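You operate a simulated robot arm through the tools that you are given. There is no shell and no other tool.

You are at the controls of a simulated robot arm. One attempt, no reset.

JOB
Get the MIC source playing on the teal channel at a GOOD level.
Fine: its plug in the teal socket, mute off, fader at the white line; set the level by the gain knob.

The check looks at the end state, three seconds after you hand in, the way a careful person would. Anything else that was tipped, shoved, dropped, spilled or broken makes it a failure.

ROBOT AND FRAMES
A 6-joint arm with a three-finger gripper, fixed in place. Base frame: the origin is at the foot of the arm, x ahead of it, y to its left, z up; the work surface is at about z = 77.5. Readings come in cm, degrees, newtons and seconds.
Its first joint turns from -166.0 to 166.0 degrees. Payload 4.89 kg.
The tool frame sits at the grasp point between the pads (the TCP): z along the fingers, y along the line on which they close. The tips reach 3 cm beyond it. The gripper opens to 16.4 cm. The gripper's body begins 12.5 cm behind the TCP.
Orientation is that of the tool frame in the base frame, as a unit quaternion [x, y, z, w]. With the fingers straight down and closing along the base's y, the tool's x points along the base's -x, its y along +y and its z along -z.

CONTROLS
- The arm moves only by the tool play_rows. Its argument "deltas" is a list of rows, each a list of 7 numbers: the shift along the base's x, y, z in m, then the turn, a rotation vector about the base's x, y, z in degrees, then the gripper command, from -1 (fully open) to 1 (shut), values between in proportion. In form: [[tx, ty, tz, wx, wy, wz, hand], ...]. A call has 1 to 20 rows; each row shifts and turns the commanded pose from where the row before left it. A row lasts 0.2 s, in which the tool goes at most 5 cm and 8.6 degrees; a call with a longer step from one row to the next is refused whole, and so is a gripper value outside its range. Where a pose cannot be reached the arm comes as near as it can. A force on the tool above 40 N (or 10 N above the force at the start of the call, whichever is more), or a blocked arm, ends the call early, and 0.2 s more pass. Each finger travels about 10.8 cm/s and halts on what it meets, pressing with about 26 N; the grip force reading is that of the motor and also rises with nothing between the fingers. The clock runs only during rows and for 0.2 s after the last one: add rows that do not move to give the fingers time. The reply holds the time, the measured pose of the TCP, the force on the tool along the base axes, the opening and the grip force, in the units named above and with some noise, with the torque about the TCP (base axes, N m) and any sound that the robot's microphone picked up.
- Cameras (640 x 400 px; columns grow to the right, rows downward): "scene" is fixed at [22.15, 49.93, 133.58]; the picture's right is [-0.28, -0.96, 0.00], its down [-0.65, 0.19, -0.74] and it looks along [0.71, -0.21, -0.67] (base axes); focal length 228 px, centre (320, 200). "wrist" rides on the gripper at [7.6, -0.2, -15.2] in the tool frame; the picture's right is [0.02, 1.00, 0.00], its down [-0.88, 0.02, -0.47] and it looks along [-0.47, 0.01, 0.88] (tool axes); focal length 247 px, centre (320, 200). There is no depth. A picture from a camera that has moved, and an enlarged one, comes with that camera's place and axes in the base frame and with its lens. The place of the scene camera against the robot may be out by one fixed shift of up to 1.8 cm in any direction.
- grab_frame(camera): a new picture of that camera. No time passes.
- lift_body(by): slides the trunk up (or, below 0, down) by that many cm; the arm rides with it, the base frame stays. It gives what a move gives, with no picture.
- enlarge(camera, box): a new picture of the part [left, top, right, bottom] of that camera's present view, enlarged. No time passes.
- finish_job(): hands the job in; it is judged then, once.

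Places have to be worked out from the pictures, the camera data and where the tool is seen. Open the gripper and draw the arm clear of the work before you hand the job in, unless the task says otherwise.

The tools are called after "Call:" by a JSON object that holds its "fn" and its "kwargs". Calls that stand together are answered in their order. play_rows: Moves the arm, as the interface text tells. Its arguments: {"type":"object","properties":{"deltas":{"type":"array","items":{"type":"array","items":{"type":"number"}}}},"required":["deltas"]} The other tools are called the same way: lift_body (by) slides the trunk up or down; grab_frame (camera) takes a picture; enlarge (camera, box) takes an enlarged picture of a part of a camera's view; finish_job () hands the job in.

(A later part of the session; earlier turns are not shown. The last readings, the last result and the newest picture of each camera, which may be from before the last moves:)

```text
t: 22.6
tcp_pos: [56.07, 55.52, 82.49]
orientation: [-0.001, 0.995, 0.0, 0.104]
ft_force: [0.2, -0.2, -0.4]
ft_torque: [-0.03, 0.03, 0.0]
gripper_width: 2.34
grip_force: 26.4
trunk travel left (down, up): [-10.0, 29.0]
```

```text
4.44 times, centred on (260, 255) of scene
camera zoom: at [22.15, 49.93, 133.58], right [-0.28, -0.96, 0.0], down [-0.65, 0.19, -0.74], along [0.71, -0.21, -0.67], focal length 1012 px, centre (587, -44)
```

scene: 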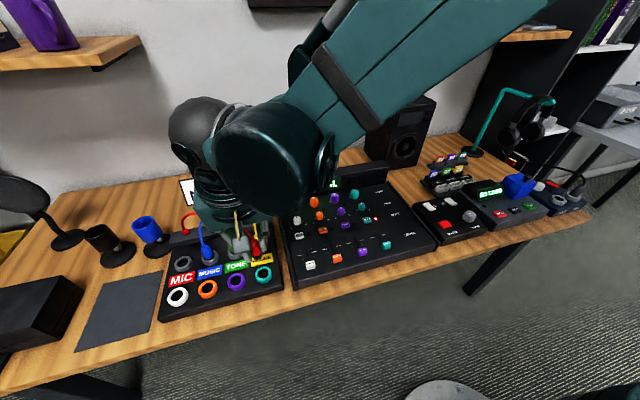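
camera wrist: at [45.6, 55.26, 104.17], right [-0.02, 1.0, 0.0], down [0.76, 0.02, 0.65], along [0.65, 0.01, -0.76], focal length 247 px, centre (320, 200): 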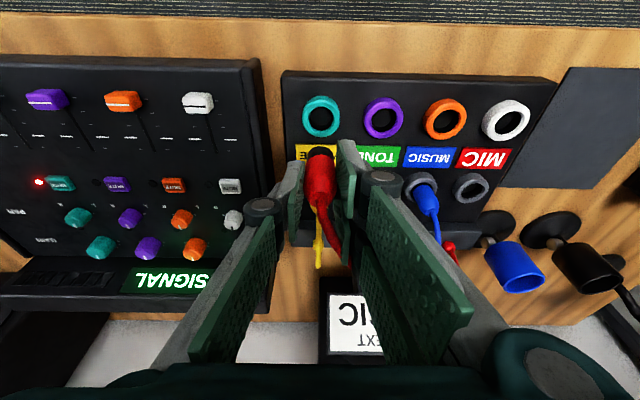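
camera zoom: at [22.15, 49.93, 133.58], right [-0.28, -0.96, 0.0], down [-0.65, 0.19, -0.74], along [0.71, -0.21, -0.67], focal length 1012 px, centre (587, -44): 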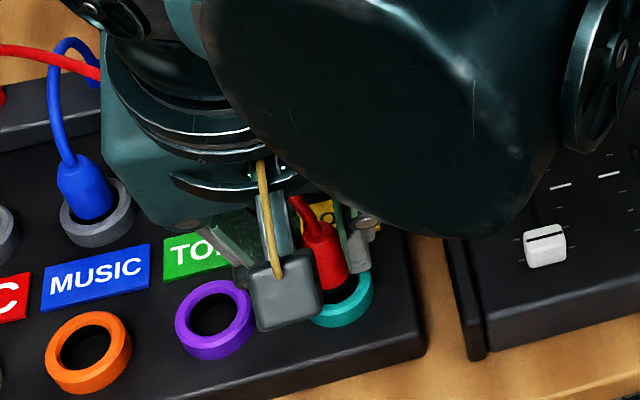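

Compared with the parked view, the plug sits about 0.1–0.15 cm too far toward the base in x; y matches. I correct x by +0.12 and seat the plug down to the same height as when parked.

Call:
{"fn": "play_rows", "kwargs": {"deltas": [[0.0012, 0, -0.004, 0, 0, 0, 1], [0, 0, -0.004, 0, 0, 0, 1], [0, 0, -0.003, 0, 0, 0, 1], [0, 0, 0, 0, 0, 0, 1], [0, 0, 0, 0, 0, 0, 1]]}}

Call:
{"fn": "enlarge", "kwargs": {"camera": "wrist", "box": [240, 90, 400, 230]}}

Call:
{"fn": "enlarge", "kwargs": {"camera": "scene", "box": [230, 230, 300, 300]}}

```text
t: 23.8
tcp_pos: [56.3, 55.51, 81.55]
orientation: [0.0, 0.994, 0.0, 0.106]
ft_force: [0.1, 2.8, 16.8]
ft_torque: [0.06, -0.06, 0.05]
gripper_width: 2.35
grip_force: 26.2
trunk travel left (down, up): [-10.0, 29.0]
```

```text
2.86 times, centred on (320, 160) of wrist
camera zoom: at [45.65, 55.38, 94.72], right [-0.02, 1.0, 0.0], down [0.76, 0.02, 0.65], along [0.65, 0.01, -0.76], focal length 706 px, centre (320, 314)
```

zoom: 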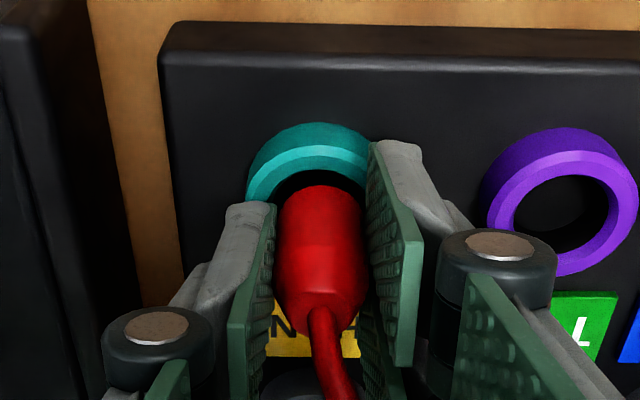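

```text
5.71 times, centred on (265, 265) of scene
camera zoom: at [22.15, 49.93, 133.58], right [-0.28, -0.96, 0.0], down [-0.65, 0.19, -0.74], along [0.71, -0.21, -0.67], focal length 1301 px, centre (634, -171)
```

zoom: 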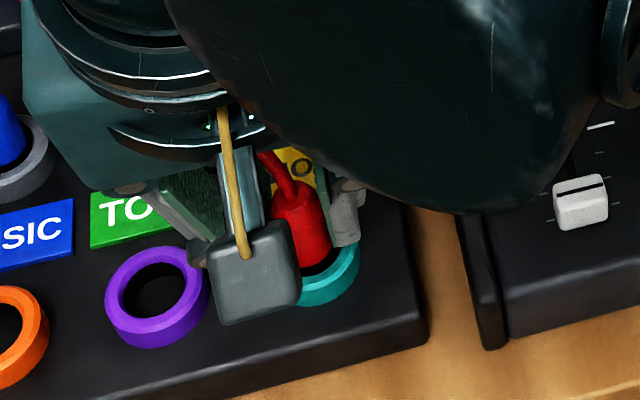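

Contact force 17 N at the same height as when parked, and the view matches the parked picture, so the plug is seated in the teal ring. I'll open slightly to about 4.5 cm and look before retreating.

Call:
{"fn": "play_rows", "kwargs": {"deltas": [[0, 0, 0, 0, 0, 0, 0.7], [0, 0, 0, 0, 0, 0, 0.46], [0, 0, 0, 0, 0, 0, 0.46], [0, 0, 0, 0, 0, 0, 0.46]]}}

Call:
{"fn": "enlarge", "kwargs": {"camera": "wrist", "box": [240, 90, 400, 230]}}

Call:
{"fn": "enlarge", "kwargs": {"camera": "scene", "box": [270, 160, 440, 290]}}

```text
t: 24.8
tcp_pos: [56.28, 55.5, 81.4]
orientation: [0.001, 0.994, 0.0, 0.105]
ft_force: [0.2, -0.1, -0.7]
ft_torque: [0.02, 0.03, 0.0]
gripper_width: 4.41
grip_force: 0.0
trunk travel left (down, up): [-10.0, 29.0]
```

```text
2.86 times, centred on (320, 160) of wrist
camera zoom: at [45.67, 55.39, 94.67], right [-0.02, 1.0, 0.0], down [0.76, 0.02, 0.65], along [0.65, 0.01, -0.76], focal length 706 px, centre (320, 314)
```

zoom: 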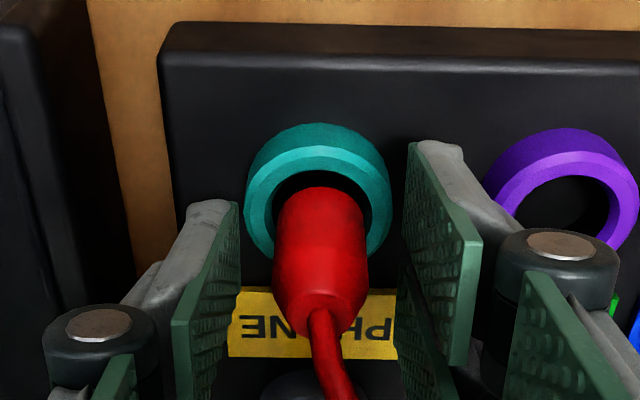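

```text
3.08 times, centred on (355, 225) of scene
camera zoom: at [22.15, 49.93, 133.58], right [-0.28, -0.96, 0.0], down [-0.65, 0.19, -0.74], along [0.71, -0.21, -0.67], focal length 700 px, centre (212, 123)
```

zoom: 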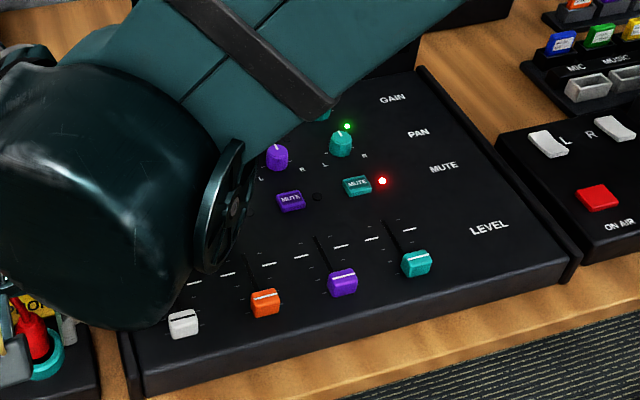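

A green signal light came on beside the teal gain knob, so the plug is in. I withdraw toward the base (−x), then up.

Call:
{"fn": "play_rows", "kwargs": {"deltas": [[-0.02, 0, 0, 0, 0, 0, 0.46], [-0.03, 0, 0, 0, 0, 0, 0.46], [-0.01, 0, 0.02, 0, 0, 0, 0.46], [0, 0, 0.05, 0, 0, 0, 0.46], [0, 0, 0.05, 0, 4, 0, 0.46], [0, 0, 0.02, 0, 8, 0, 0.46], [0, 0, 0, 0, 0, 0, 0.46], [0, 0, 0, 0, 0, 0, 0.46]]}}

Call:
{"fn": "grab_frame", "kwargs": {"camera": "wrist"}}

Call:
{"fn": "grab_frame", "kwargs": {"camera": "scene"}}

```text
t: 26.6
tcp_pos: [50.32, 55.4, 95.26]
orientation: [0.0, 1.0, 0.0, 0.0]
ft_force: [-0.7, 0.1, -0.6]
ft_torque: [0.0, -0.04, -0.03]
gripper_width: 4.39
grip_force: 0.0
trunk travel left (down, up): [-10.0, 29.0]
```

```text
taken
camera wrist: at [42.7, 55.29, 110.51], right [-0.02, 1.0, 0.0], down [0.88, 0.02, 0.47], along [0.47, 0.01, -0.88], focal length 247 px, centre (320, 200)
```

wrist: 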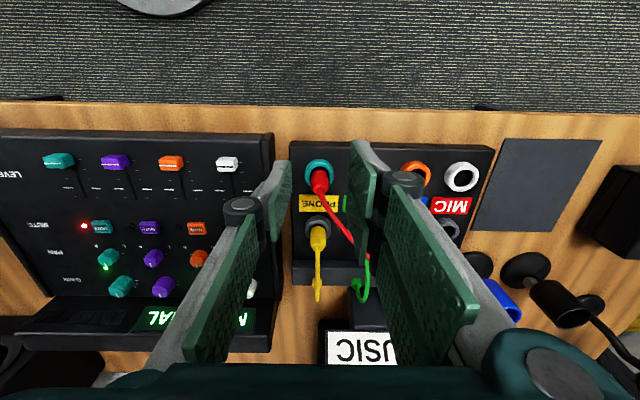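

```text
taken
```

scene: 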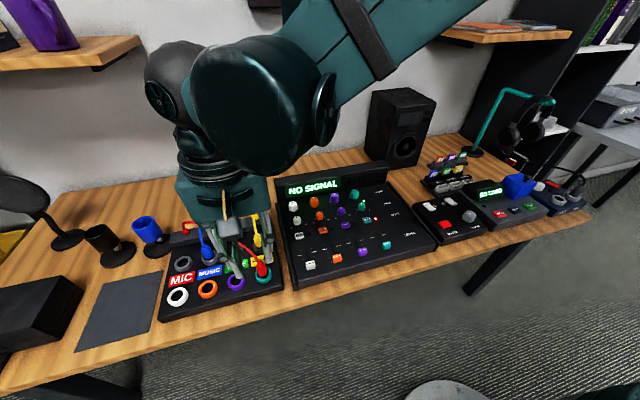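

The MIC plug stands in the teal socket. Next I move over the mixer's teal channel for a precise look at fader, mute button and gain knob.

Call:
{"fn": "play_rows", "kwargs": {"deltas": [[0, -0.03, 0.03, 0, 0, 0, -1], [0, -0.04, 0.02, 0, 0, 0, -1], [0.01, -0.045, 0, 0, 0, 0, -1], [0.01, -0.045, 0, 0, 0, 0, -1], [0.01, -0.045, 0, 0, 0, 0, -1], [0.01, -0.045, 0, 0, 0, 0, -1], [0.01, -0.045, 0, 0, 0, 0, -1], [0.01, -0.045, 0, 0, 0, 0, -1], [0, 0, 0, 0, 0, 0, -1], [0, 0, 0, 0, 0, 0, -1]]}}

Call:
{"fn": "grab_frame", "kwargs": {"camera": "wrist"}}

Call:
{"fn": "enlarge", "kwargs": {"camera": "wrist", "box": [220, 40, 440, 180]}}

Call:
{"fn": "enlarge", "kwargs": {"camera": "scene", "box": [150, 190, 300, 325]}}

```text
t: 28.8
tcp_pos: [56.39, 21.34, 100.27]
orientation: [0.0, 1.0, 0.0, 0.0]
ft_force: [0.5, 0.2, 0.3]
ft_torque: [-0.01, -0.03, -0.01]
gripper_width: 16.41
grip_force: 0.1
trunk travel left (down, up): [-10.0, 29.0]
```

```text
taken
camera wrist: at [48.75, 21.27, 115.52], right [-0.02, 1.0, 0.0], down [0.88, 0.02, 0.47], along [0.47, 0.01, -0.88], focal length 247 px, centre (320, 200)
```

wrist: 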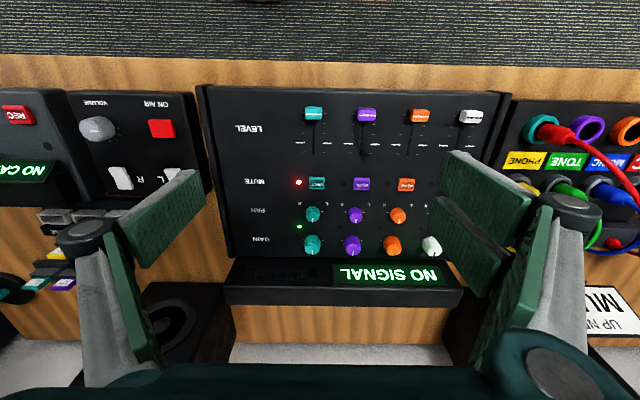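

```text
2.86 times, centred on (330, 110) of wrist
camera zoom: at [48.75, 21.27, 115.52], right [-0.02, 1.0, 0.0], down [0.88, 0.02, 0.47], along [0.47, 0.01, -0.88], focal length 706 px, centre (291, 457)
```

zoom: 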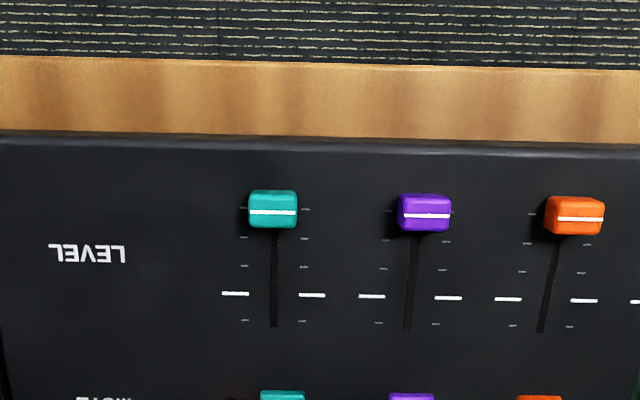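

```text
2.96 times, centred on (225, 258) of scene
camera zoom: at [22.15, 49.93, 133.58], right [-0.28, -0.96, 0.0], down [-0.65, 0.19, -0.74], along [0.71, -0.21, -0.67], focal length 674 px, centre (602, 30)
```

zoom: 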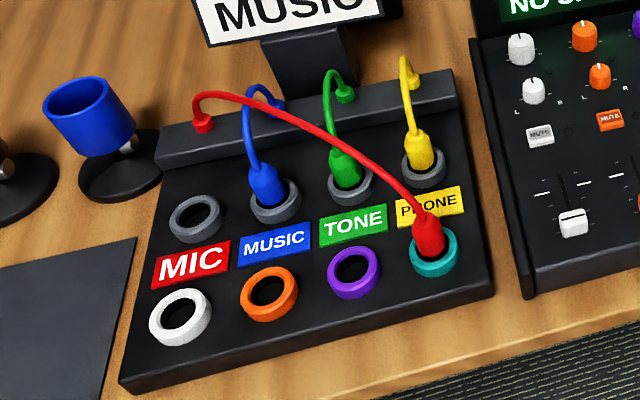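

The plug sits upright in the teal socket with the cable free. The teal fader cap is at about (54.5, 20.4, top ≈ 78.8) and the white line at x ≈ 59.0; I go above the cap with a narrow opening.

Call:
{"fn": "play_rows", "kwargs": {"deltas": [[-0.01, -0.005, -0.04, 0, 0, 0, 0.42], [-0.009, -0.004, -0.04, 0, 0, 0, 0.42], [0, 0, -0.04, 0, 0, 0, 0.42], [0, 0, -0.03, 0, 0, 0, 0.42], [0, 0, 0, 0, 0, 0, 0.42], [0, 0, 0, 0, 0, 0, 0.42], [0, 0, 0, 0, 0, 0, 0.42]]}}

Call:
{"fn": "enlarge", "kwargs": {"camera": "wrist", "box": [220, 90, 420, 230]}}

Call:
{"fn": "enlarge", "kwargs": {"camera": "scene", "box": [330, 200, 440, 280]}}

```text
t: 30.4
tcp_pos: [54.55, 20.59, 85.21]
orientation: [0.0, 1.0, 0.0, -0.001]
ft_force: [-0.2, -0.6, -0.4]
ft_torque: [0.01, 0.02, -0.05]
gripper_width: 4.76
grip_force: 0.0
trunk travel left (down, up): [-10.0, 29.0]
```

```text
2.86 times, centred on (320, 160) of wrist
camera zoom: at [46.82, 20.51, 100.5], right [-0.02, 1.0, 0.0], down [0.88, 0.02, 0.47], along [0.47, 0.01, -0.88], focal length 706 px, centre (320, 314)
```

zoom: 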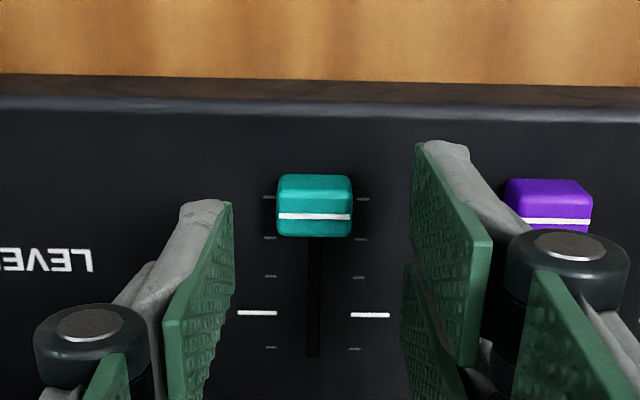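

```text
5.00 times, centred on (385, 240) of scene
camera zoom: at [22.15, 49.93, 133.58], right [-0.28, -0.96, 0.0], down [-0.65, 0.19, -0.74], along [0.71, -0.21, -0.67], focal length 1138 px, centre (-5, 0)
```

zoom: 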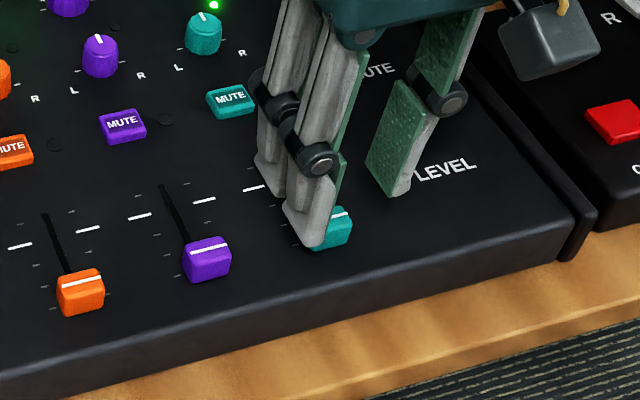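

The cap is centred between the fingers. Descending to grip it just above the panel.

Call:
{"fn": "play_rows", "kwargs": {"deltas": [[0, 0, -0.02, 0, 0, 0, 0.42], [0, 0, -0.015, 0, 0, 0, 0.42], [0, 0, -0.006, 0, 0, 0, 0.42], [0, 0, 0, 0, 0, 0, 0.42], [0, 0, 0, 0, 0, 0, 0.42]]}}

Call:
{"fn": "enlarge", "kwargs": {"camera": "wrist", "box": [220, 90, 420, 230]}}

Call:
{"fn": "enlarge", "kwargs": {"camera": "scene", "box": [330, 200, 440, 280]}}

```text
t: 31.6
tcp_pos: [54.53, 20.45, 81.24]
orientation: [-0.001, 1.0, 0.0, -0.001]
ft_force: [-0.6, 0.4, -0.4]
ft_torque: [0.0, 0.01, 0.01]
gripper_width: 4.75
grip_force: 0.1
trunk travel left (down, up): [-10.0, 29.0]
```

```text
2.86 times, centred on (320, 160) of wrist
camera zoom: at [46.85, 20.44, 96.43], right [-0.02, 1.0, 0.0], down [0.88, 0.02, 0.47], along [0.47, 0.01, -0.88], focal length 706 px, centre (320, 314)
```

zoom: 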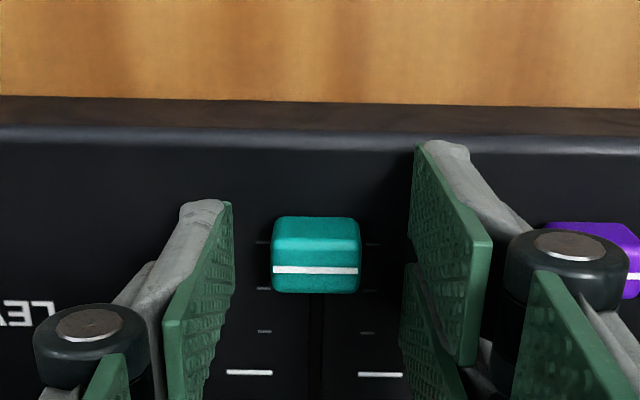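

```text
5.00 times, centred on (385, 240) of scene
camera zoom: at [22.15, 49.93, 133.58], right [-0.28, -0.96, 0.0], down [-0.65, 0.19, -0.74], along [0.71, -0.21, -0.67], focal length 1138 px, centre (-5, 0)
```

zoom: 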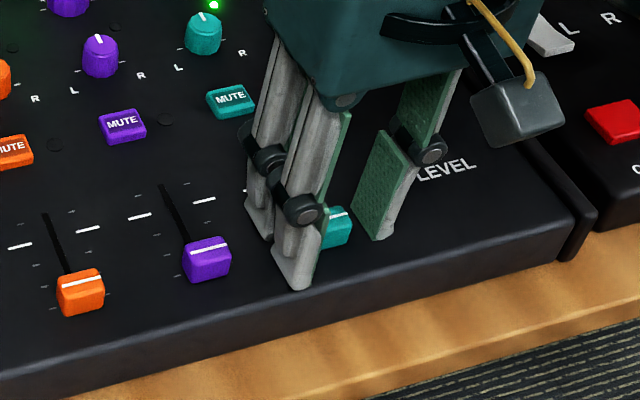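

Refined triangulation: cap top z ≈ 80.1 at x ≈ 54.3, panel z ≈ 77.5, white line at x ≈ 59.0. Fingers already overlap the cap by ~1.9 cm; I close on it.

Call:
{"fn": "play_rows", "kwargs": {"deltas": [[0, 0, 0, 0, 0, 0, 0.6], [0, 0, 0, 0, 0, 0, 0.8], [0, 0, 0, 0, 0, 0, 0.8], [0, 0, 0, 0, 0, 0, 0.8]]}}

Call:
{"fn": "enlarge", "kwargs": {"camera": "wrist", "box": [220, 90, 420, 230]}}

```text
t: 32.6
tcp_pos: [54.49, 20.54, 81.14]
orientation: [0.001, 1.0, 0.0, 0.0]
ft_force: [0.0, -21.7, -10.0]
ft_torque: [-0.72, -0.2, 0.01]
gripper_width: 2.4
grip_force: 45.2
trunk travel left (down, up): [-10.0, 29.0]
```

```text
2.86 times, centred on (320, 160) of wrist
camera zoom: at [46.86, 20.36, 96.43], right [-0.02, 1.0, 0.0], down [0.88, 0.02, 0.47], along [0.47, 0.01, -0.88], focal length 706 px, centre (320, 314)
```

zoom: 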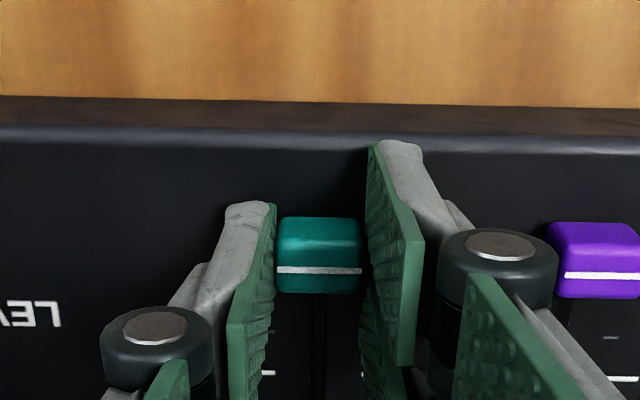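

There's a −y side load of 22 N, meaning the cap sits slightly toward −y of the TCP. I nudge −y by 0.1 cm to relieve it before sliding.

Call:
{"fn": "play_rows", "kwargs": {"deltas": [[0, -0.001, 0, 0, 0, 0, 0.78], [0, 0, 0, 0, 0, 0, 0.75], [0, 0, 0, 0, 0, 0, 0.75]]}}

```text
t: 33.4
tcp_pos: [54.42, 20.45, 81.21]
orientation: [0.001, 1.0, 0.001, 0.0]
ft_force: [0.3, -17.9, -26.9]
ft_torque: [-0.55, -0.26, -0.02]
gripper_width: 2.39
grip_force: 45.3
trunk travel left (down, up): [-10.0, 29.0]
```

Call:
{"fn": "play_rows", "kwargs": {"deltas": [[0, 0, 0, 0, 0, 0, 0.6], [0, -0.001, 0, 0, 0, 0, 0.6], [0, 0, 0, 0, 0, 0, 0.6]]}}

Call:
{"fn": "enlarge", "kwargs": {"camera": "wrist", "box": [240, 110, 400, 210]}}

```text
t: 34.2
tcp_pos: [54.45, 20.45, 81.3]
orientation: [0.0, 1.0, 0.001, 0.001]
ft_force: [0.3, -0.2, -0.4]
ft_torque: [-0.04, -0.02, 0.02]
gripper_width: 3.25
grip_force: 0.1
trunk travel left (down, up): [-10.0, 29.0]
```

```text
4.00 times, centred on (320, 160) of wrist
camera zoom: at [46.78, 20.26, 96.51], right [-0.02, 1.0, 0.0], down [0.88, 0.02, 0.47], along [0.47, 0.01, -0.88], focal length 988 px, centre (320, 360)
```

zoom: 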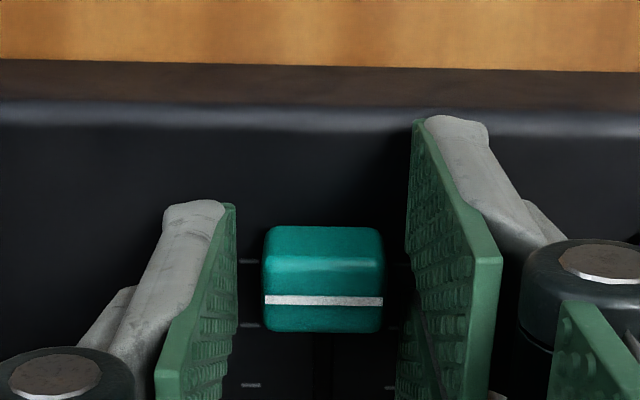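

Now the cap is centred between pads and forces are zero. I re-close gently.

Call:
{"fn": "play_rows", "kwargs": {"deltas": [[0, 0, 0, 0, 0, 0, 0.68], [0, 0, 0, 0, 0, 0, 0.71], [0, 0, 0, 0, 0, 0, 0.72], [0, 0, 0, 0, 0, 0, 0.72]]}}

```text
t: 35.2
tcp_pos: [54.4, 20.52, 81.32]
orientation: [0.0, 1.0, 0.0, 0.0]
ft_force: [-0.2, 4.1, 1.1]
ft_torque: [0.12, 0.07, 0.02]
gripper_width: 2.55
grip_force: 2.1
trunk travel left (down, up): [-10.0, 29.0]
```

Light grip (2.55 cm) with small side load. I tighten a bit and slide the fader +x by about 4 cm, then check.

Call:
{"fn": "play_rows", "kwargs": {"deltas": [[0, 0, 0, 0, 0, 0, 0.76], [0.005, 0, 0, 0, 0, 0, 0.76], [0.01, 0, 0, 0, 0, 0, 0.76], [0.01, 0, 0, 0, 0, 0, 0.76], [0.01, 0, 0, 0, 0, 0, 0.76], [0.005, 0, 0, 0, 0, 0, 0.76], [0, 0, 0, 0, 0, 0, 0.76]]}}

Call:
{"fn": "enlarge", "kwargs": {"camera": "wrist", "box": [220, 90, 420, 230]}}

Call:
{"fn": "enlarge", "kwargs": {"camera": "scene", "box": [330, 200, 440, 280]}}

```text
t: 36.8
tcp_pos: [58.36, 20.47, 81.31]
orientation: [0.0, 1.0, 0.0, 0.0]
ft_force: [0.0, 28.9, -12.1]
ft_torque: [0.81, 0.63, -0.02]
gripper_width: 2.38
grip_force: 45.1
trunk travel left (down, up): [-10.0, 29.0]
```

```text
2.86 times, centred on (320, 160) of wrist
camera zoom: at [50.78, 20.33, 96.51], right [-0.02, 1.0, 0.0], down [0.88, 0.02, 0.47], along [0.47, 0.01, -0.88], focal length 706 px, centre (320, 314)
```

zoom: 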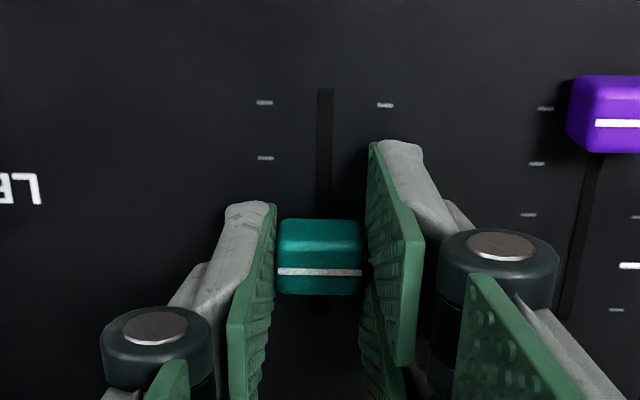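

```text
5.00 times, centred on (385, 240) of scene
camera zoom: at [22.15, 49.93, 133.58], right [-0.28, -0.96, 0.0], down [-0.65, 0.19, -0.74], along [0.71, -0.21, -0.67], focal length 1138 px, centre (-5, 0)
```

zoom: 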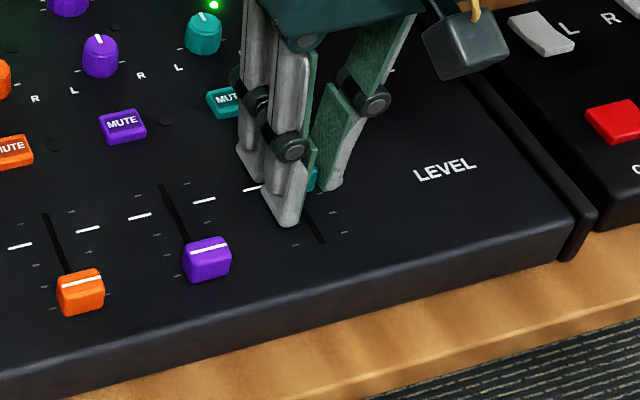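

The fader moved with the grip; its line is now at x ≈ 58.3. I slide another 0.7 cm and ease the grip.

Call:
{"fn": "play_rows", "kwargs": {"deltas": [[0.004, 0, 0, 0, 0, 0, 0.76], [0.003, 0, 0, 0, 0, 0, 0.76], [0, 0, 0, 0, 0, 0, 0.76], [0, 0, 0, 0, 0, 0, 0.7], [0, 0, 0, 0, 0, 0, 0.42], [0, 0, 0, 0, 0, 0, 0.42]]}}

Call:
{"fn": "enlarge", "kwargs": {"camera": "wrist", "box": [220, 90, 420, 230]}}

Call:
{"fn": "enlarge", "kwargs": {"camera": "scene", "box": [330, 200, 440, 280]}}

```text
t: 38.2
tcp_pos: [59.11, 20.33, 81.18]
orientation: [0.0, 1.0, 0.0, 0.0]
ft_force: [0.1, 0.2, 0.8]
ft_torque: [0.02, 0.0, 0.04]
gripper_width: 4.77
grip_force: 0.0
trunk travel left (down, up): [-10.0, 29.0]
```

```text
2.86 times, centred on (320, 160) of wrist
camera zoom: at [51.46, 20.25, 96.49], right [-0.02, 1.0, 0.0], down [0.88, 0.02, 0.47], along [0.47, 0.01, -0.88], focal length 706 px, centre (320, 314)
```

zoom: 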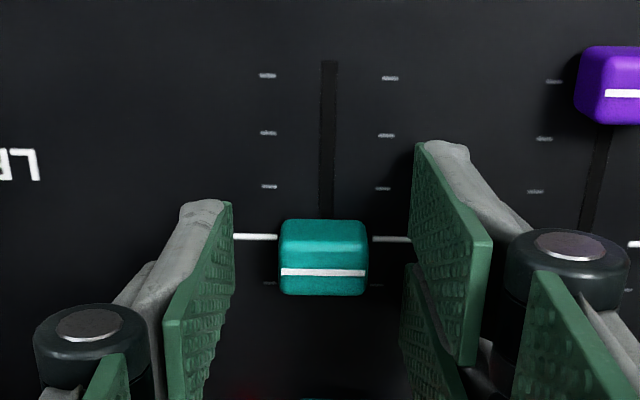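

```text
5.00 times, centred on (385, 240) of scene
camera zoom: at [22.15, 49.93, 133.58], right [-0.28, -0.96, 0.0], down [-0.65, 0.19, -0.74], along [0.71, -0.21, -0.67], focal length 1138 px, centre (-5, 0)
```

zoom: 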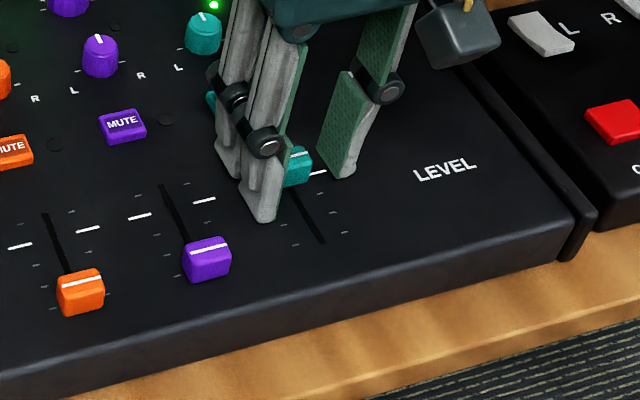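

Fader line reads ≈ 58.95–59.0 versus white line ≈ 59.05. I'll lift and place the camera straight above the fader to check without parallax.

Call:
{"fn": "play_rows", "kwargs": {"deltas": [[0, 0, 0.03, 0, 0, 0, 0.42], [0, 0, 0.04, 0, 0, 0, 0.42], [0.04, 0, 0.03, 0, 0, 0, 0.42], [0.0355, 0, 0, 0, 0, 0, 0.42], [0, 0, 0, 0, 0, 0, 0.42], [0, 0, 0, 0, 0, 0, 0.42]]}}

Call:
{"fn": "grab_frame", "kwargs": {"camera": "wrist"}}

Call:
{"fn": "enlarge", "kwargs": {"camera": "wrist", "box": [260, 30, 380, 110]}}

Call:
{"fn": "enlarge", "kwargs": {"camera": "scene", "box": [270, 160, 440, 290]}}

```text
t: 39.6
tcp_pos: [66.58, 20.5, 91.34]
orientation: [-0.001, 1.0, 0.0, 0.0]
ft_force: [1.3, 0.8, -0.3]
ft_torque: [-0.02, 0.05, -0.02]
gripper_width: 4.76
grip_force: 0.0
trunk travel left (down, up): [-10.0, 29.0]
```

```text
taken
camera wrist: at [59.01, 20.34, 106.55], right [-0.02, 1.0, 0.0], down [0.88, 0.02, 0.47], along [0.47, 0.01, -0.88], focal length 247 px, centre (320, 200)
```

wrist: 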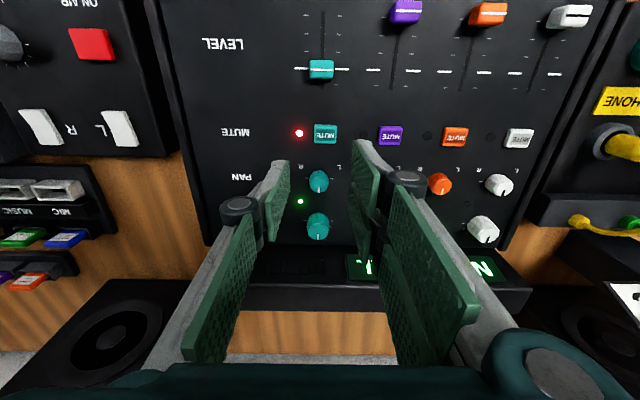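

```text
5.00 times, centred on (320, 70) of wrist
camera zoom: at [59.01, 20.34, 106.55], right [-0.02, 1.0, 0.0], down [0.88, 0.02, 0.47], along [0.47, 0.01, -0.88], focal length 1235 px, centre (320, 850)
```

zoom: 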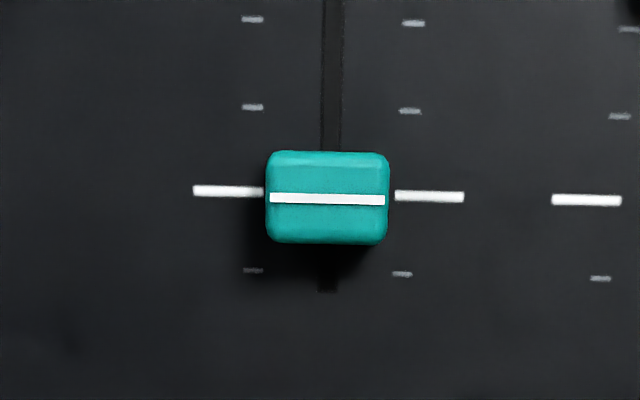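

```text
3.08 times, centred on (355, 225) of scene
camera zoom: at [22.15, 49.93, 133.58], right [-0.28, -0.96, 0.0], down [-0.65, 0.19, -0.74], along [0.71, -0.21, -0.67], focal length 700 px, centre (212, 123)
```

zoom: 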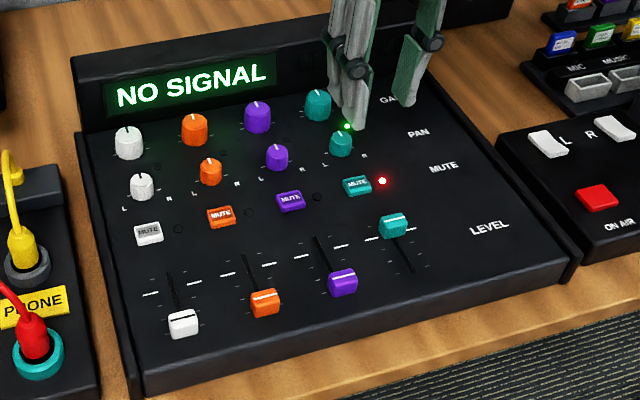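

The fader line overlaps the white line (≈ 0.1 cm). Now the mute: I close the fingers and go above the teal MUTE button at about (65.6, 21.0).

Call:
{"fn": "play_rows", "kwargs": {"deltas": [[-0.01, 0.0055, -0.02, 0, 0, 0, 1], [0, 0, -0.03, 0, 0, 0, 1], [0, 0, -0.02, 0, 0, 0, 1], [0, 0, 0, 0, 0, 0, 1], [0, 0, 0, 0, 0, 0, 1]]}}

Call:
{"fn": "enlarge", "kwargs": {"camera": "wrist", "box": [240, 90, 400, 230]}}

Call:
{"fn": "enlarge", "kwargs": {"camera": "scene", "box": [330, 180, 430, 250]}}

```text
t: 40.8
tcp_pos: [65.75, 20.92, 84.27]
orientation: [0.0, 1.0, -0.001, 0.0]
ft_force: [0.6, 0.5, 0.2]
ft_torque: [0.0, 0.02, 0.0]
gripper_width: 0.0
grip_force: 25.9
trunk travel left (down, up): [-10.0, 29.0]
```

```text
2.86 times, centred on (320, 160) of wrist
camera zoom: at [58.1, 20.82, 99.55], right [-0.02, 1.0, 0.0], down [0.88, 0.02, 0.47], along [0.47, 0.01, -0.88], focal length 706 px, centre (320, 314)
```

zoom: 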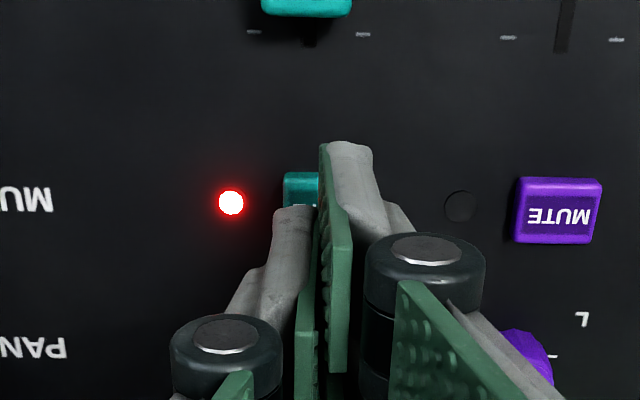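

```text
5.71 times, centred on (380, 215) of scene
camera zoom: at [22.15, 49.93, 133.58], right [-0.28, -0.96, 0.0], down [-0.65, 0.19, -0.74], along [0.71, -0.21, -0.67], focal length 1301 px, centre (-23, 114)
```

zoom: 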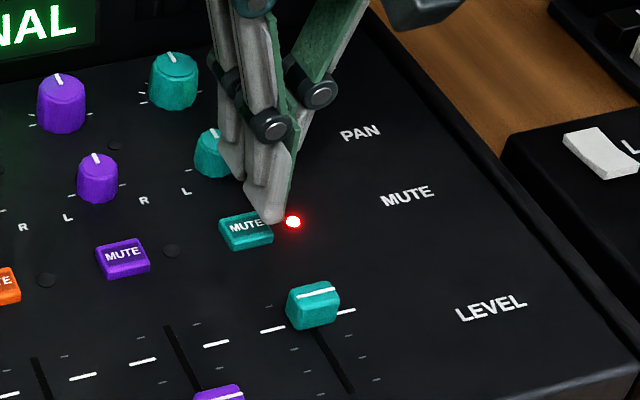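

The button centre reads (65.55, 21.1). I nudge and lower carefully until the button is pressed.

Call:
{"fn": "play_rows", "kwargs": {"deltas": [[-0.002, 0.002, -0.01, 0, 0, 0, 1], [0, 0, -0.01, 0, 0, 0, 1], [0, 0, -0.004, 0, 0, 0, 1], [0, 0, 0, 0, 0, 0, 1]]}}

Call:
{"fn": "enlarge", "kwargs": {"camera": "scene", "box": [330, 180, 430, 250]}}

```text
t: 41.8
tcp_pos: [65.45, 21.05, 81.89]
orientation: [0.0, 1.0, 0.0, 0.0]
ft_force: [-0.5, 0.1, -0.7]
ft_torque: [0.0, 0.01, 0.0]
gripper_width: 0.0
grip_force: 26.0
trunk travel left (down, up): [-10.0, 29.0]
```

```text
5.71 times, centred on (380, 215) of scene
camera zoom: at [22.15, 49.93, 133.58], right [-0.28, -0.96, 0.0], down [-0.65, 0.19, -0.74], along [0.71, -0.21, -0.67], focal length 1301 px, centre (-23, 114)
```

zoom: 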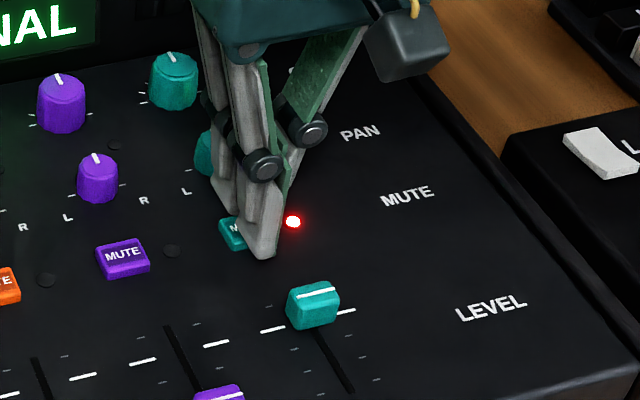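

Call:
{"fn": "play_rows", "kwargs": {"deltas": [[0, 0, -0.003, 0, 0, 0, 1], [0, 0, -0.002, 0, 0, 0, 1], [0, 0, 0, 0, 0, 0, 1]]}}

Call:
{"fn": "enlarge", "kwargs": {"camera": "scene", "box": [330, 180, 430, 250]}}

```text
t: 42.6
tcp_pos: [65.4, 21.12, 81.28]
orientation: [0.0, 1.0, -0.001, 0.0]
ft_force: [0.0, -0.2, 0.5]
ft_torque: [0.03, 0.01, -0.02]
gripper_width: 0.01
grip_force: 25.8
trunk travel left (down, up): [-10.0, 29.0]
```

```text
5.71 times, centred on (380, 215) of scene
camera zoom: at [22.15, 49.93, 133.58], right [-0.28, -0.96, 0.0], down [-0.65, 0.19, -0.74], along [0.71, -0.21, -0.67], focal length 1301 px, centre (-23, 114)
```

zoom: 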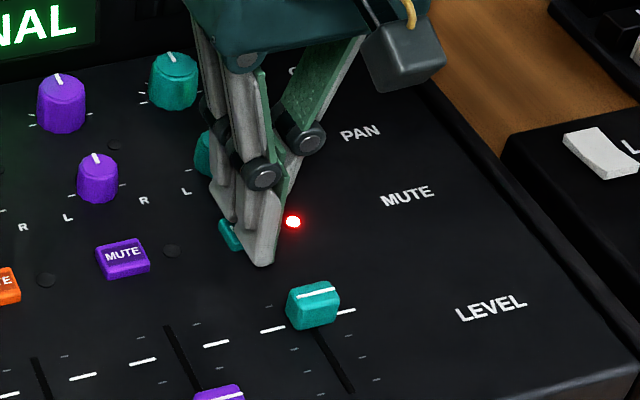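

Call:
{"fn": "play_rows", "kwargs": {"deltas": [[0, 0, -0.002, 0, 0, 0, 1], [0, 0, 0, 0, 0, 0, 1]]}}

Call:
{"fn": "enlarge", "kwargs": {"camera": "scene", "box": [330, 180, 430, 250]}}

```text
t: 43.2
tcp_pos: [65.51, 21.3, 81.09]
orientation: [0.0, 1.0, 0.0, 0.0]
ft_force: [-0.2, -0.2, -0.6]
ft_torque: [0.07, 0.0, -0.02]
gripper_width: 0.0
grip_force: 26.2
trunk travel left (down, up): [-10.0, 29.0]
```

```text
5.71 times, centred on (380, 215) of scene
camera zoom: at [22.15, 49.93, 133.58], right [-0.28, -0.96, 0.0], down [-0.65, 0.19, -0.74], along [0.71, -0.21, -0.67], focal length 1301 px, centre (-23, 114)
```

zoom: 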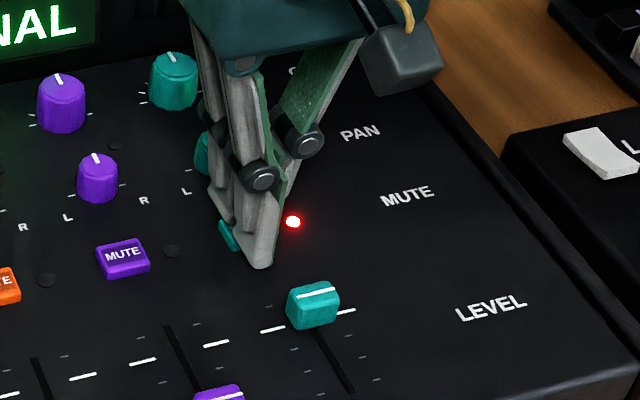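

No contact yet at tip ≈ 78.1; continuing in small steps.

Call:
{"fn": "play_rows", "kwargs": {"deltas": [[0, 0, -0.002, 0, 0, 0, 1], [0, 0, 0, 0, 0, 0, 1]]}}

Call:
{"fn": "play_rows", "kwargs": {"deltas": [[0, 0, -0.0015, 0, 0, 0, 1], [0, 0, 0, 0, 0, 0, 1]]}}

Call:
{"fn": "enlarge", "kwargs": {"camera": "scene", "box": [330, 180, 430, 250]}}

```text
t: 43.8
tcp_pos: [65.43, 21.37, 80.82]
orientation: [0.0, 1.0, -0.001, 0.0]
ft_force: [-0.9, -0.4, -0.1]
ft_torque: [0.01, 0.02, 0.03]
gripper_width: 0.0
grip_force: 25.9
trunk travel left (down, up): [-10.0, 29.0]
```

```text
t: 44.4
tcp_pos: [65.43, 21.18, 80.8]
orientation: [0.0, 1.0, 0.0, 0.0]
ft_force: [-0.3, 0.2, 0.1]
ft_torque: [0.0, 0.01, 0.02]
gripper_width: 0.6
grip_force: 44.9
trunk travel left (down, up): [-10.0, 29.0]
```

```text
5.71 times, centred on (380, 215) of scene
camera zoom: at [22.15, 49.93, 133.58], right [-0.28, -0.96, 0.0], down [-0.65, 0.19, -0.74], along [0.71, -0.21, -0.67], focal length 1301 px, centre (-23, 114)
```

zoom: 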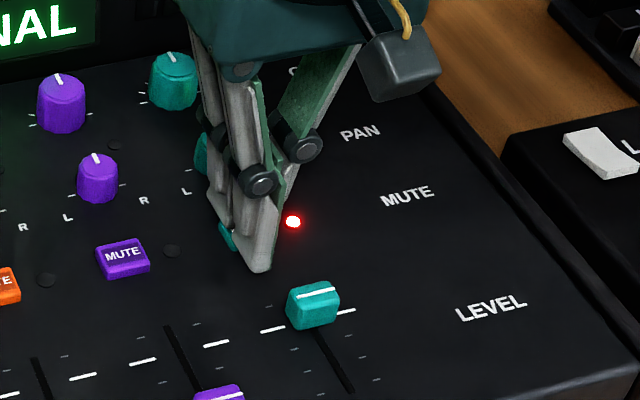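

The gripper reads 0.6 cm with a raised motor force, so the tips are touching something. I look with the wrist camera.

Call:
{"fn": "enlarge", "kwargs": {"camera": "wrist", "box": [240, 90, 400, 230]}}

Call:
{"fn": "grab_frame", "kwargs": {"camera": "scene"}}

```text
2.86 times, centred on (320, 160) of wrist
camera zoom: at [57.85, 21.1, 96.0], right [-0.02, 1.0, 0.0], down [0.88, 0.02, 0.47], along [0.47, 0.01, -0.88], focal length 706 px, centre (320, 314)
```

zoom: 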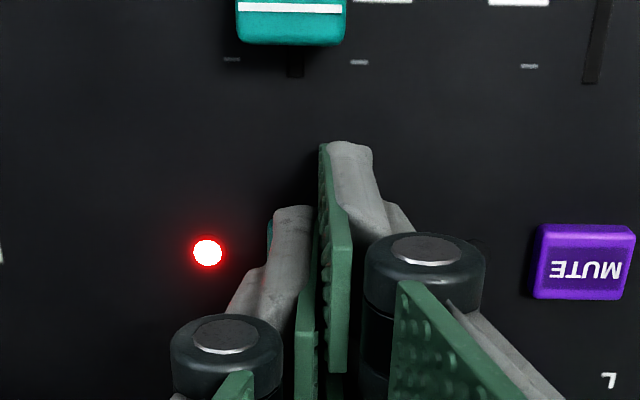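

```text
taken
```

scene: 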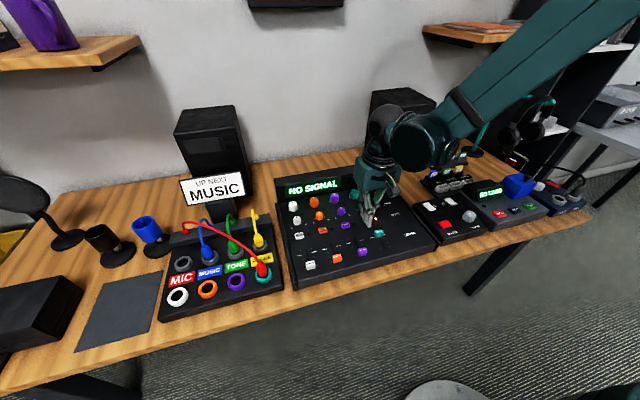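

Call:
{"fn": "play_rows", "kwargs": {"deltas": [[0, 0, -0.0015, 0, 0, 0, 1], [0, 0, 0, 0, 0, 0, 1]]}}

Call:
{"fn": "enlarge", "kwargs": {"camera": "scene", "box": [330, 180, 430, 250]}}

```text
t: 45.0
tcp_pos: [65.5, 21.28, 80.63]
orientation: [0.0, 1.0, 0.0, 0.0]
ft_force: [1.2, -0.7, 1.4]
ft_torque: [0.03, -0.02, -0.01]
gripper_width: 0.6
grip_force: 45.3
trunk travel left (down, up): [-10.0, 29.0]
heard: click
```

```text
5.71 times, centred on (380, 215) of scene
camera zoom: at [22.15, 49.93, 133.58], right [-0.28, -0.96, 0.0], down [-0.65, 0.19, -0.74], along [0.71, -0.21, -0.67], focal length 1301 px, centre (-23, 114)
```

zoom: 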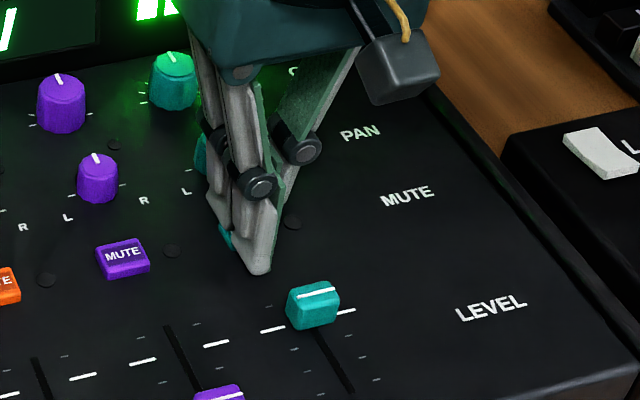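

A click was heard, the red mute light is out, and the display has changed. I lift straight up and read the display.

Call:
{"fn": "play_rows", "kwargs": {"deltas": [[0, 0, 0.01, 0, 0, 0, 1], [0, 0, 0.03, 0, 0, 0, 1], [0, 0, 0.04, 0, 0, 0, 1], [0, 0, 0.04, 0, 0, 0, 1], [0, 0, 0.02, 0, 0, 0, -1], [0, 0, 0, 0, 0, 0, -1], [0, 0, 0, 0, 0, 0, -1], [0, 0, 0, 0, 0, 0, -1]]}}

Call:
{"fn": "grab_frame", "kwargs": {"camera": "wrist"}}

Call:
{"fn": "enlarge", "kwargs": {"camera": "scene", "box": [270, 160, 440, 290]}}

```text
t: 46.8
tcp_pos: [65.38, 21.07, 94.71]
orientation: [0.0, 1.0, 0.0, -0.001]
ft_force: [0.3, 0.3, 0.5]
ft_torque: [-0.03, -0.01, 0.01]
gripper_width: 16.41
grip_force: 0.1
trunk travel left (down, up): [-10.0, 29.0]
```

```text
taken
camera wrist: at [57.72, 20.93, 109.89], right [-0.02, 1.0, 0.0], down [0.88, 0.02, 0.47], along [0.47, 0.01, -0.88], focal length 247 px, centre (320, 200)
```

wrist: 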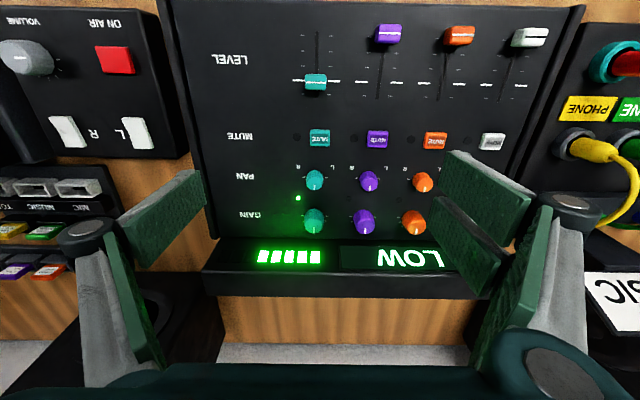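

```text
3.08 times, centred on (355, 225) of scene
camera zoom: at [22.15, 49.93, 133.58], right [-0.28, -0.96, 0.0], down [-0.65, 0.19, -0.74], along [0.71, -0.21, -0.67], focal length 700 px, centre (212, 123)
```

zoom: 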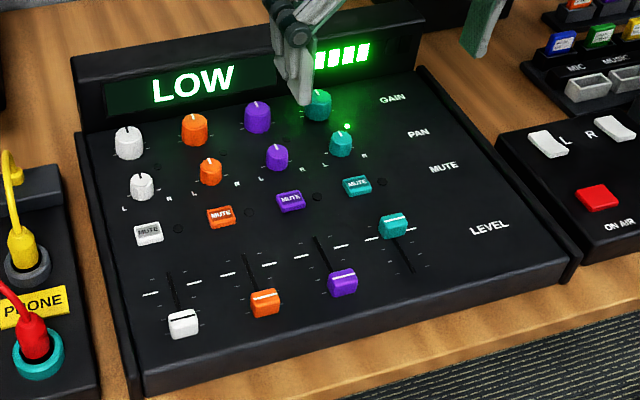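

The display reads "LOW", so the gain must go up (clockwise from above). I zoom in on the teal gain knob to locate it and its pointer.

Call:
{"fn": "enlarge", "kwargs": {"camera": "wrist", "box": [270, 150, 390, 280]}}

Call:
{"fn": "enlarge", "kwargs": {"camera": "wrist", "box": [200, 200, 480, 300]}}

Call:
{"fn": "enlarge", "kwargs": {"camera": "scene", "box": [330, 160, 400, 225]}}

```text
3.08 times, centred on (330, 215) of wrist
camera zoom: at [57.72, 20.93, 109.89], right [-0.02, 1.0, 0.0], down [0.88, 0.02, 0.47], along [0.47, 0.01, -0.88], focal length 760 px, centre (289, 154)
```

zoom: 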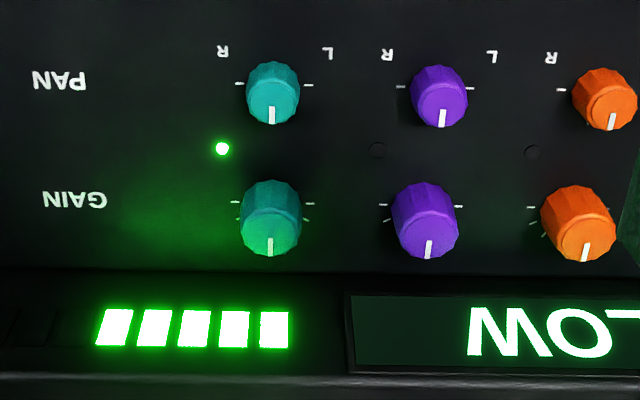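

```text
2.29 times, centred on (340, 250) of wrist
camera zoom: at [57.72, 20.93, 109.89], right [-0.02, 1.0, 0.0], down [0.88, 0.02, 0.47], along [0.47, 0.01, -0.88], focal length 564 px, centre (274, 86)
```

zoom: 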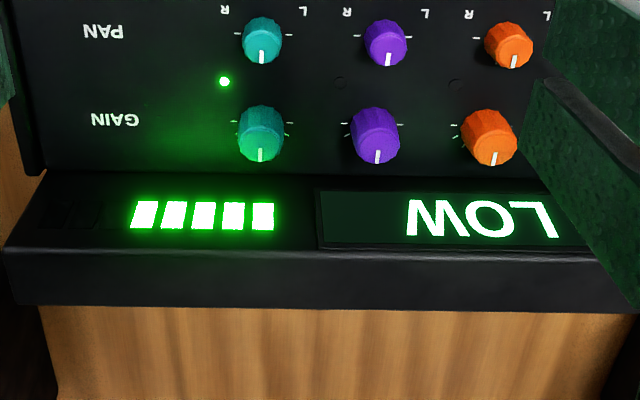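

```text
6.15 times, centred on (365, 192) of scene
camera zoom: at [22.15, 49.93, 133.58], right [-0.28, -0.96, 0.0], down [-0.65, 0.19, -0.74], along [0.71, -0.21, -0.67], focal length 1401 px, centre (43, 246)
```

zoom: 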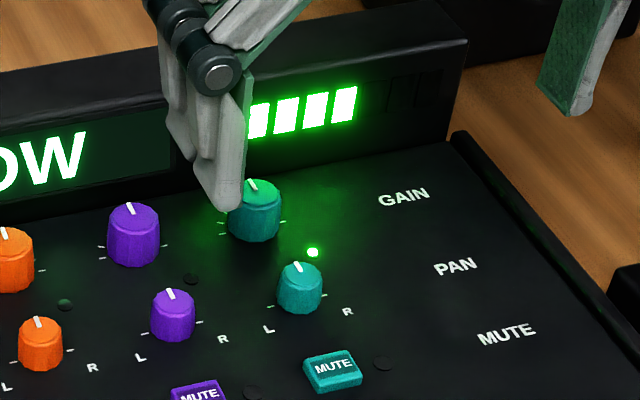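

Five segments lit and "LOW". I'll move above the gain knob with the gripper open to measure its centre more exactly.

Call:
{"fn": "play_rows", "kwargs": {"deltas": [[0.04, -0.003, 0, 0, 0, 0, -1], [0.04, -0.003, 0, 0, 0, 0, -1], [0.03, 0, -0.01, 0, 0, 0, -1], [0.01, 0, -0.02, 0, 0, 0, -1], [0, 0, 0, 0, 0, 0, -1], [0, 0, 0, 0, 0, 0, -1]]}}

Call:
{"fn": "grab_frame", "kwargs": {"camera": "wrist"}}

Call:
{"fn": "enlarge", "kwargs": {"camera": "wrist", "box": [250, 110, 390, 230]}}

Call:
{"fn": "grab_frame", "kwargs": {"camera": "scene"}}

```text
t: 48.2
tcp_pos: [77.44, 20.49, 91.78]
orientation: [0.001, 1.0, 0.0, 0.0]
ft_force: [0.3, 0.8, -0.2]
ft_torque: [-0.02, 0.06, -0.03]
gripper_width: 16.4
grip_force: 0.1
trunk travel left (down, up): [-10.0, 29.0]
```

```text
taken
camera wrist: at [69.8, 20.36, 106.92], right [-0.02, 1.0, 0.0], down [0.88, 0.02, 0.47], along [0.47, 0.01, -0.88], focal length 247 px, centre (320, 200)
```

wrist: 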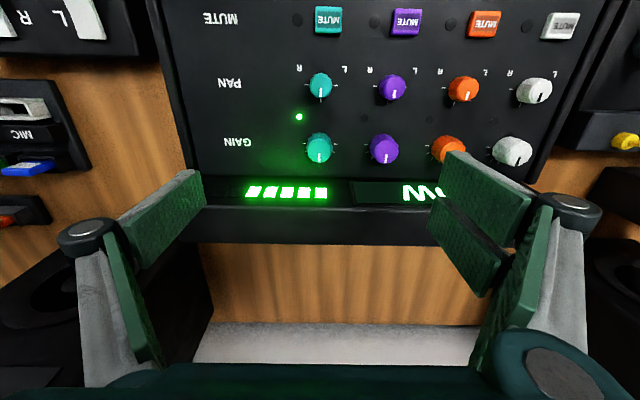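

```text
3.33 times, centred on (320, 170) of wrist
camera zoom: at [69.8, 20.36, 106.92], right [-0.02, 1.0, 0.0], down [0.88, 0.02, 0.47], along [0.47, 0.01, -0.88], focal length 823 px, centre (320, 300)
```

zoom: 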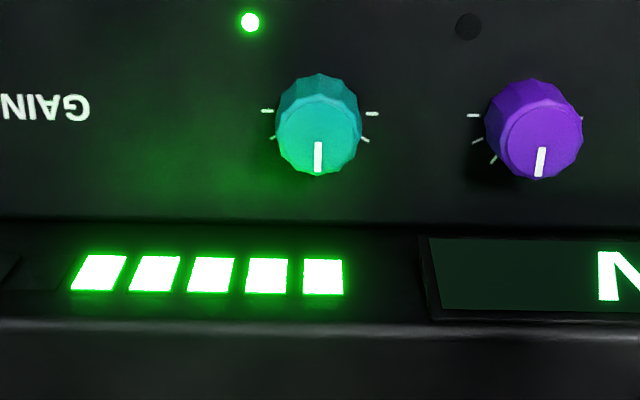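

```text
taken
```

scene: 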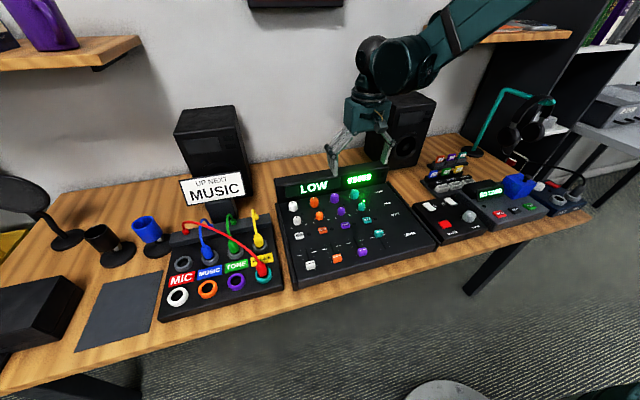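

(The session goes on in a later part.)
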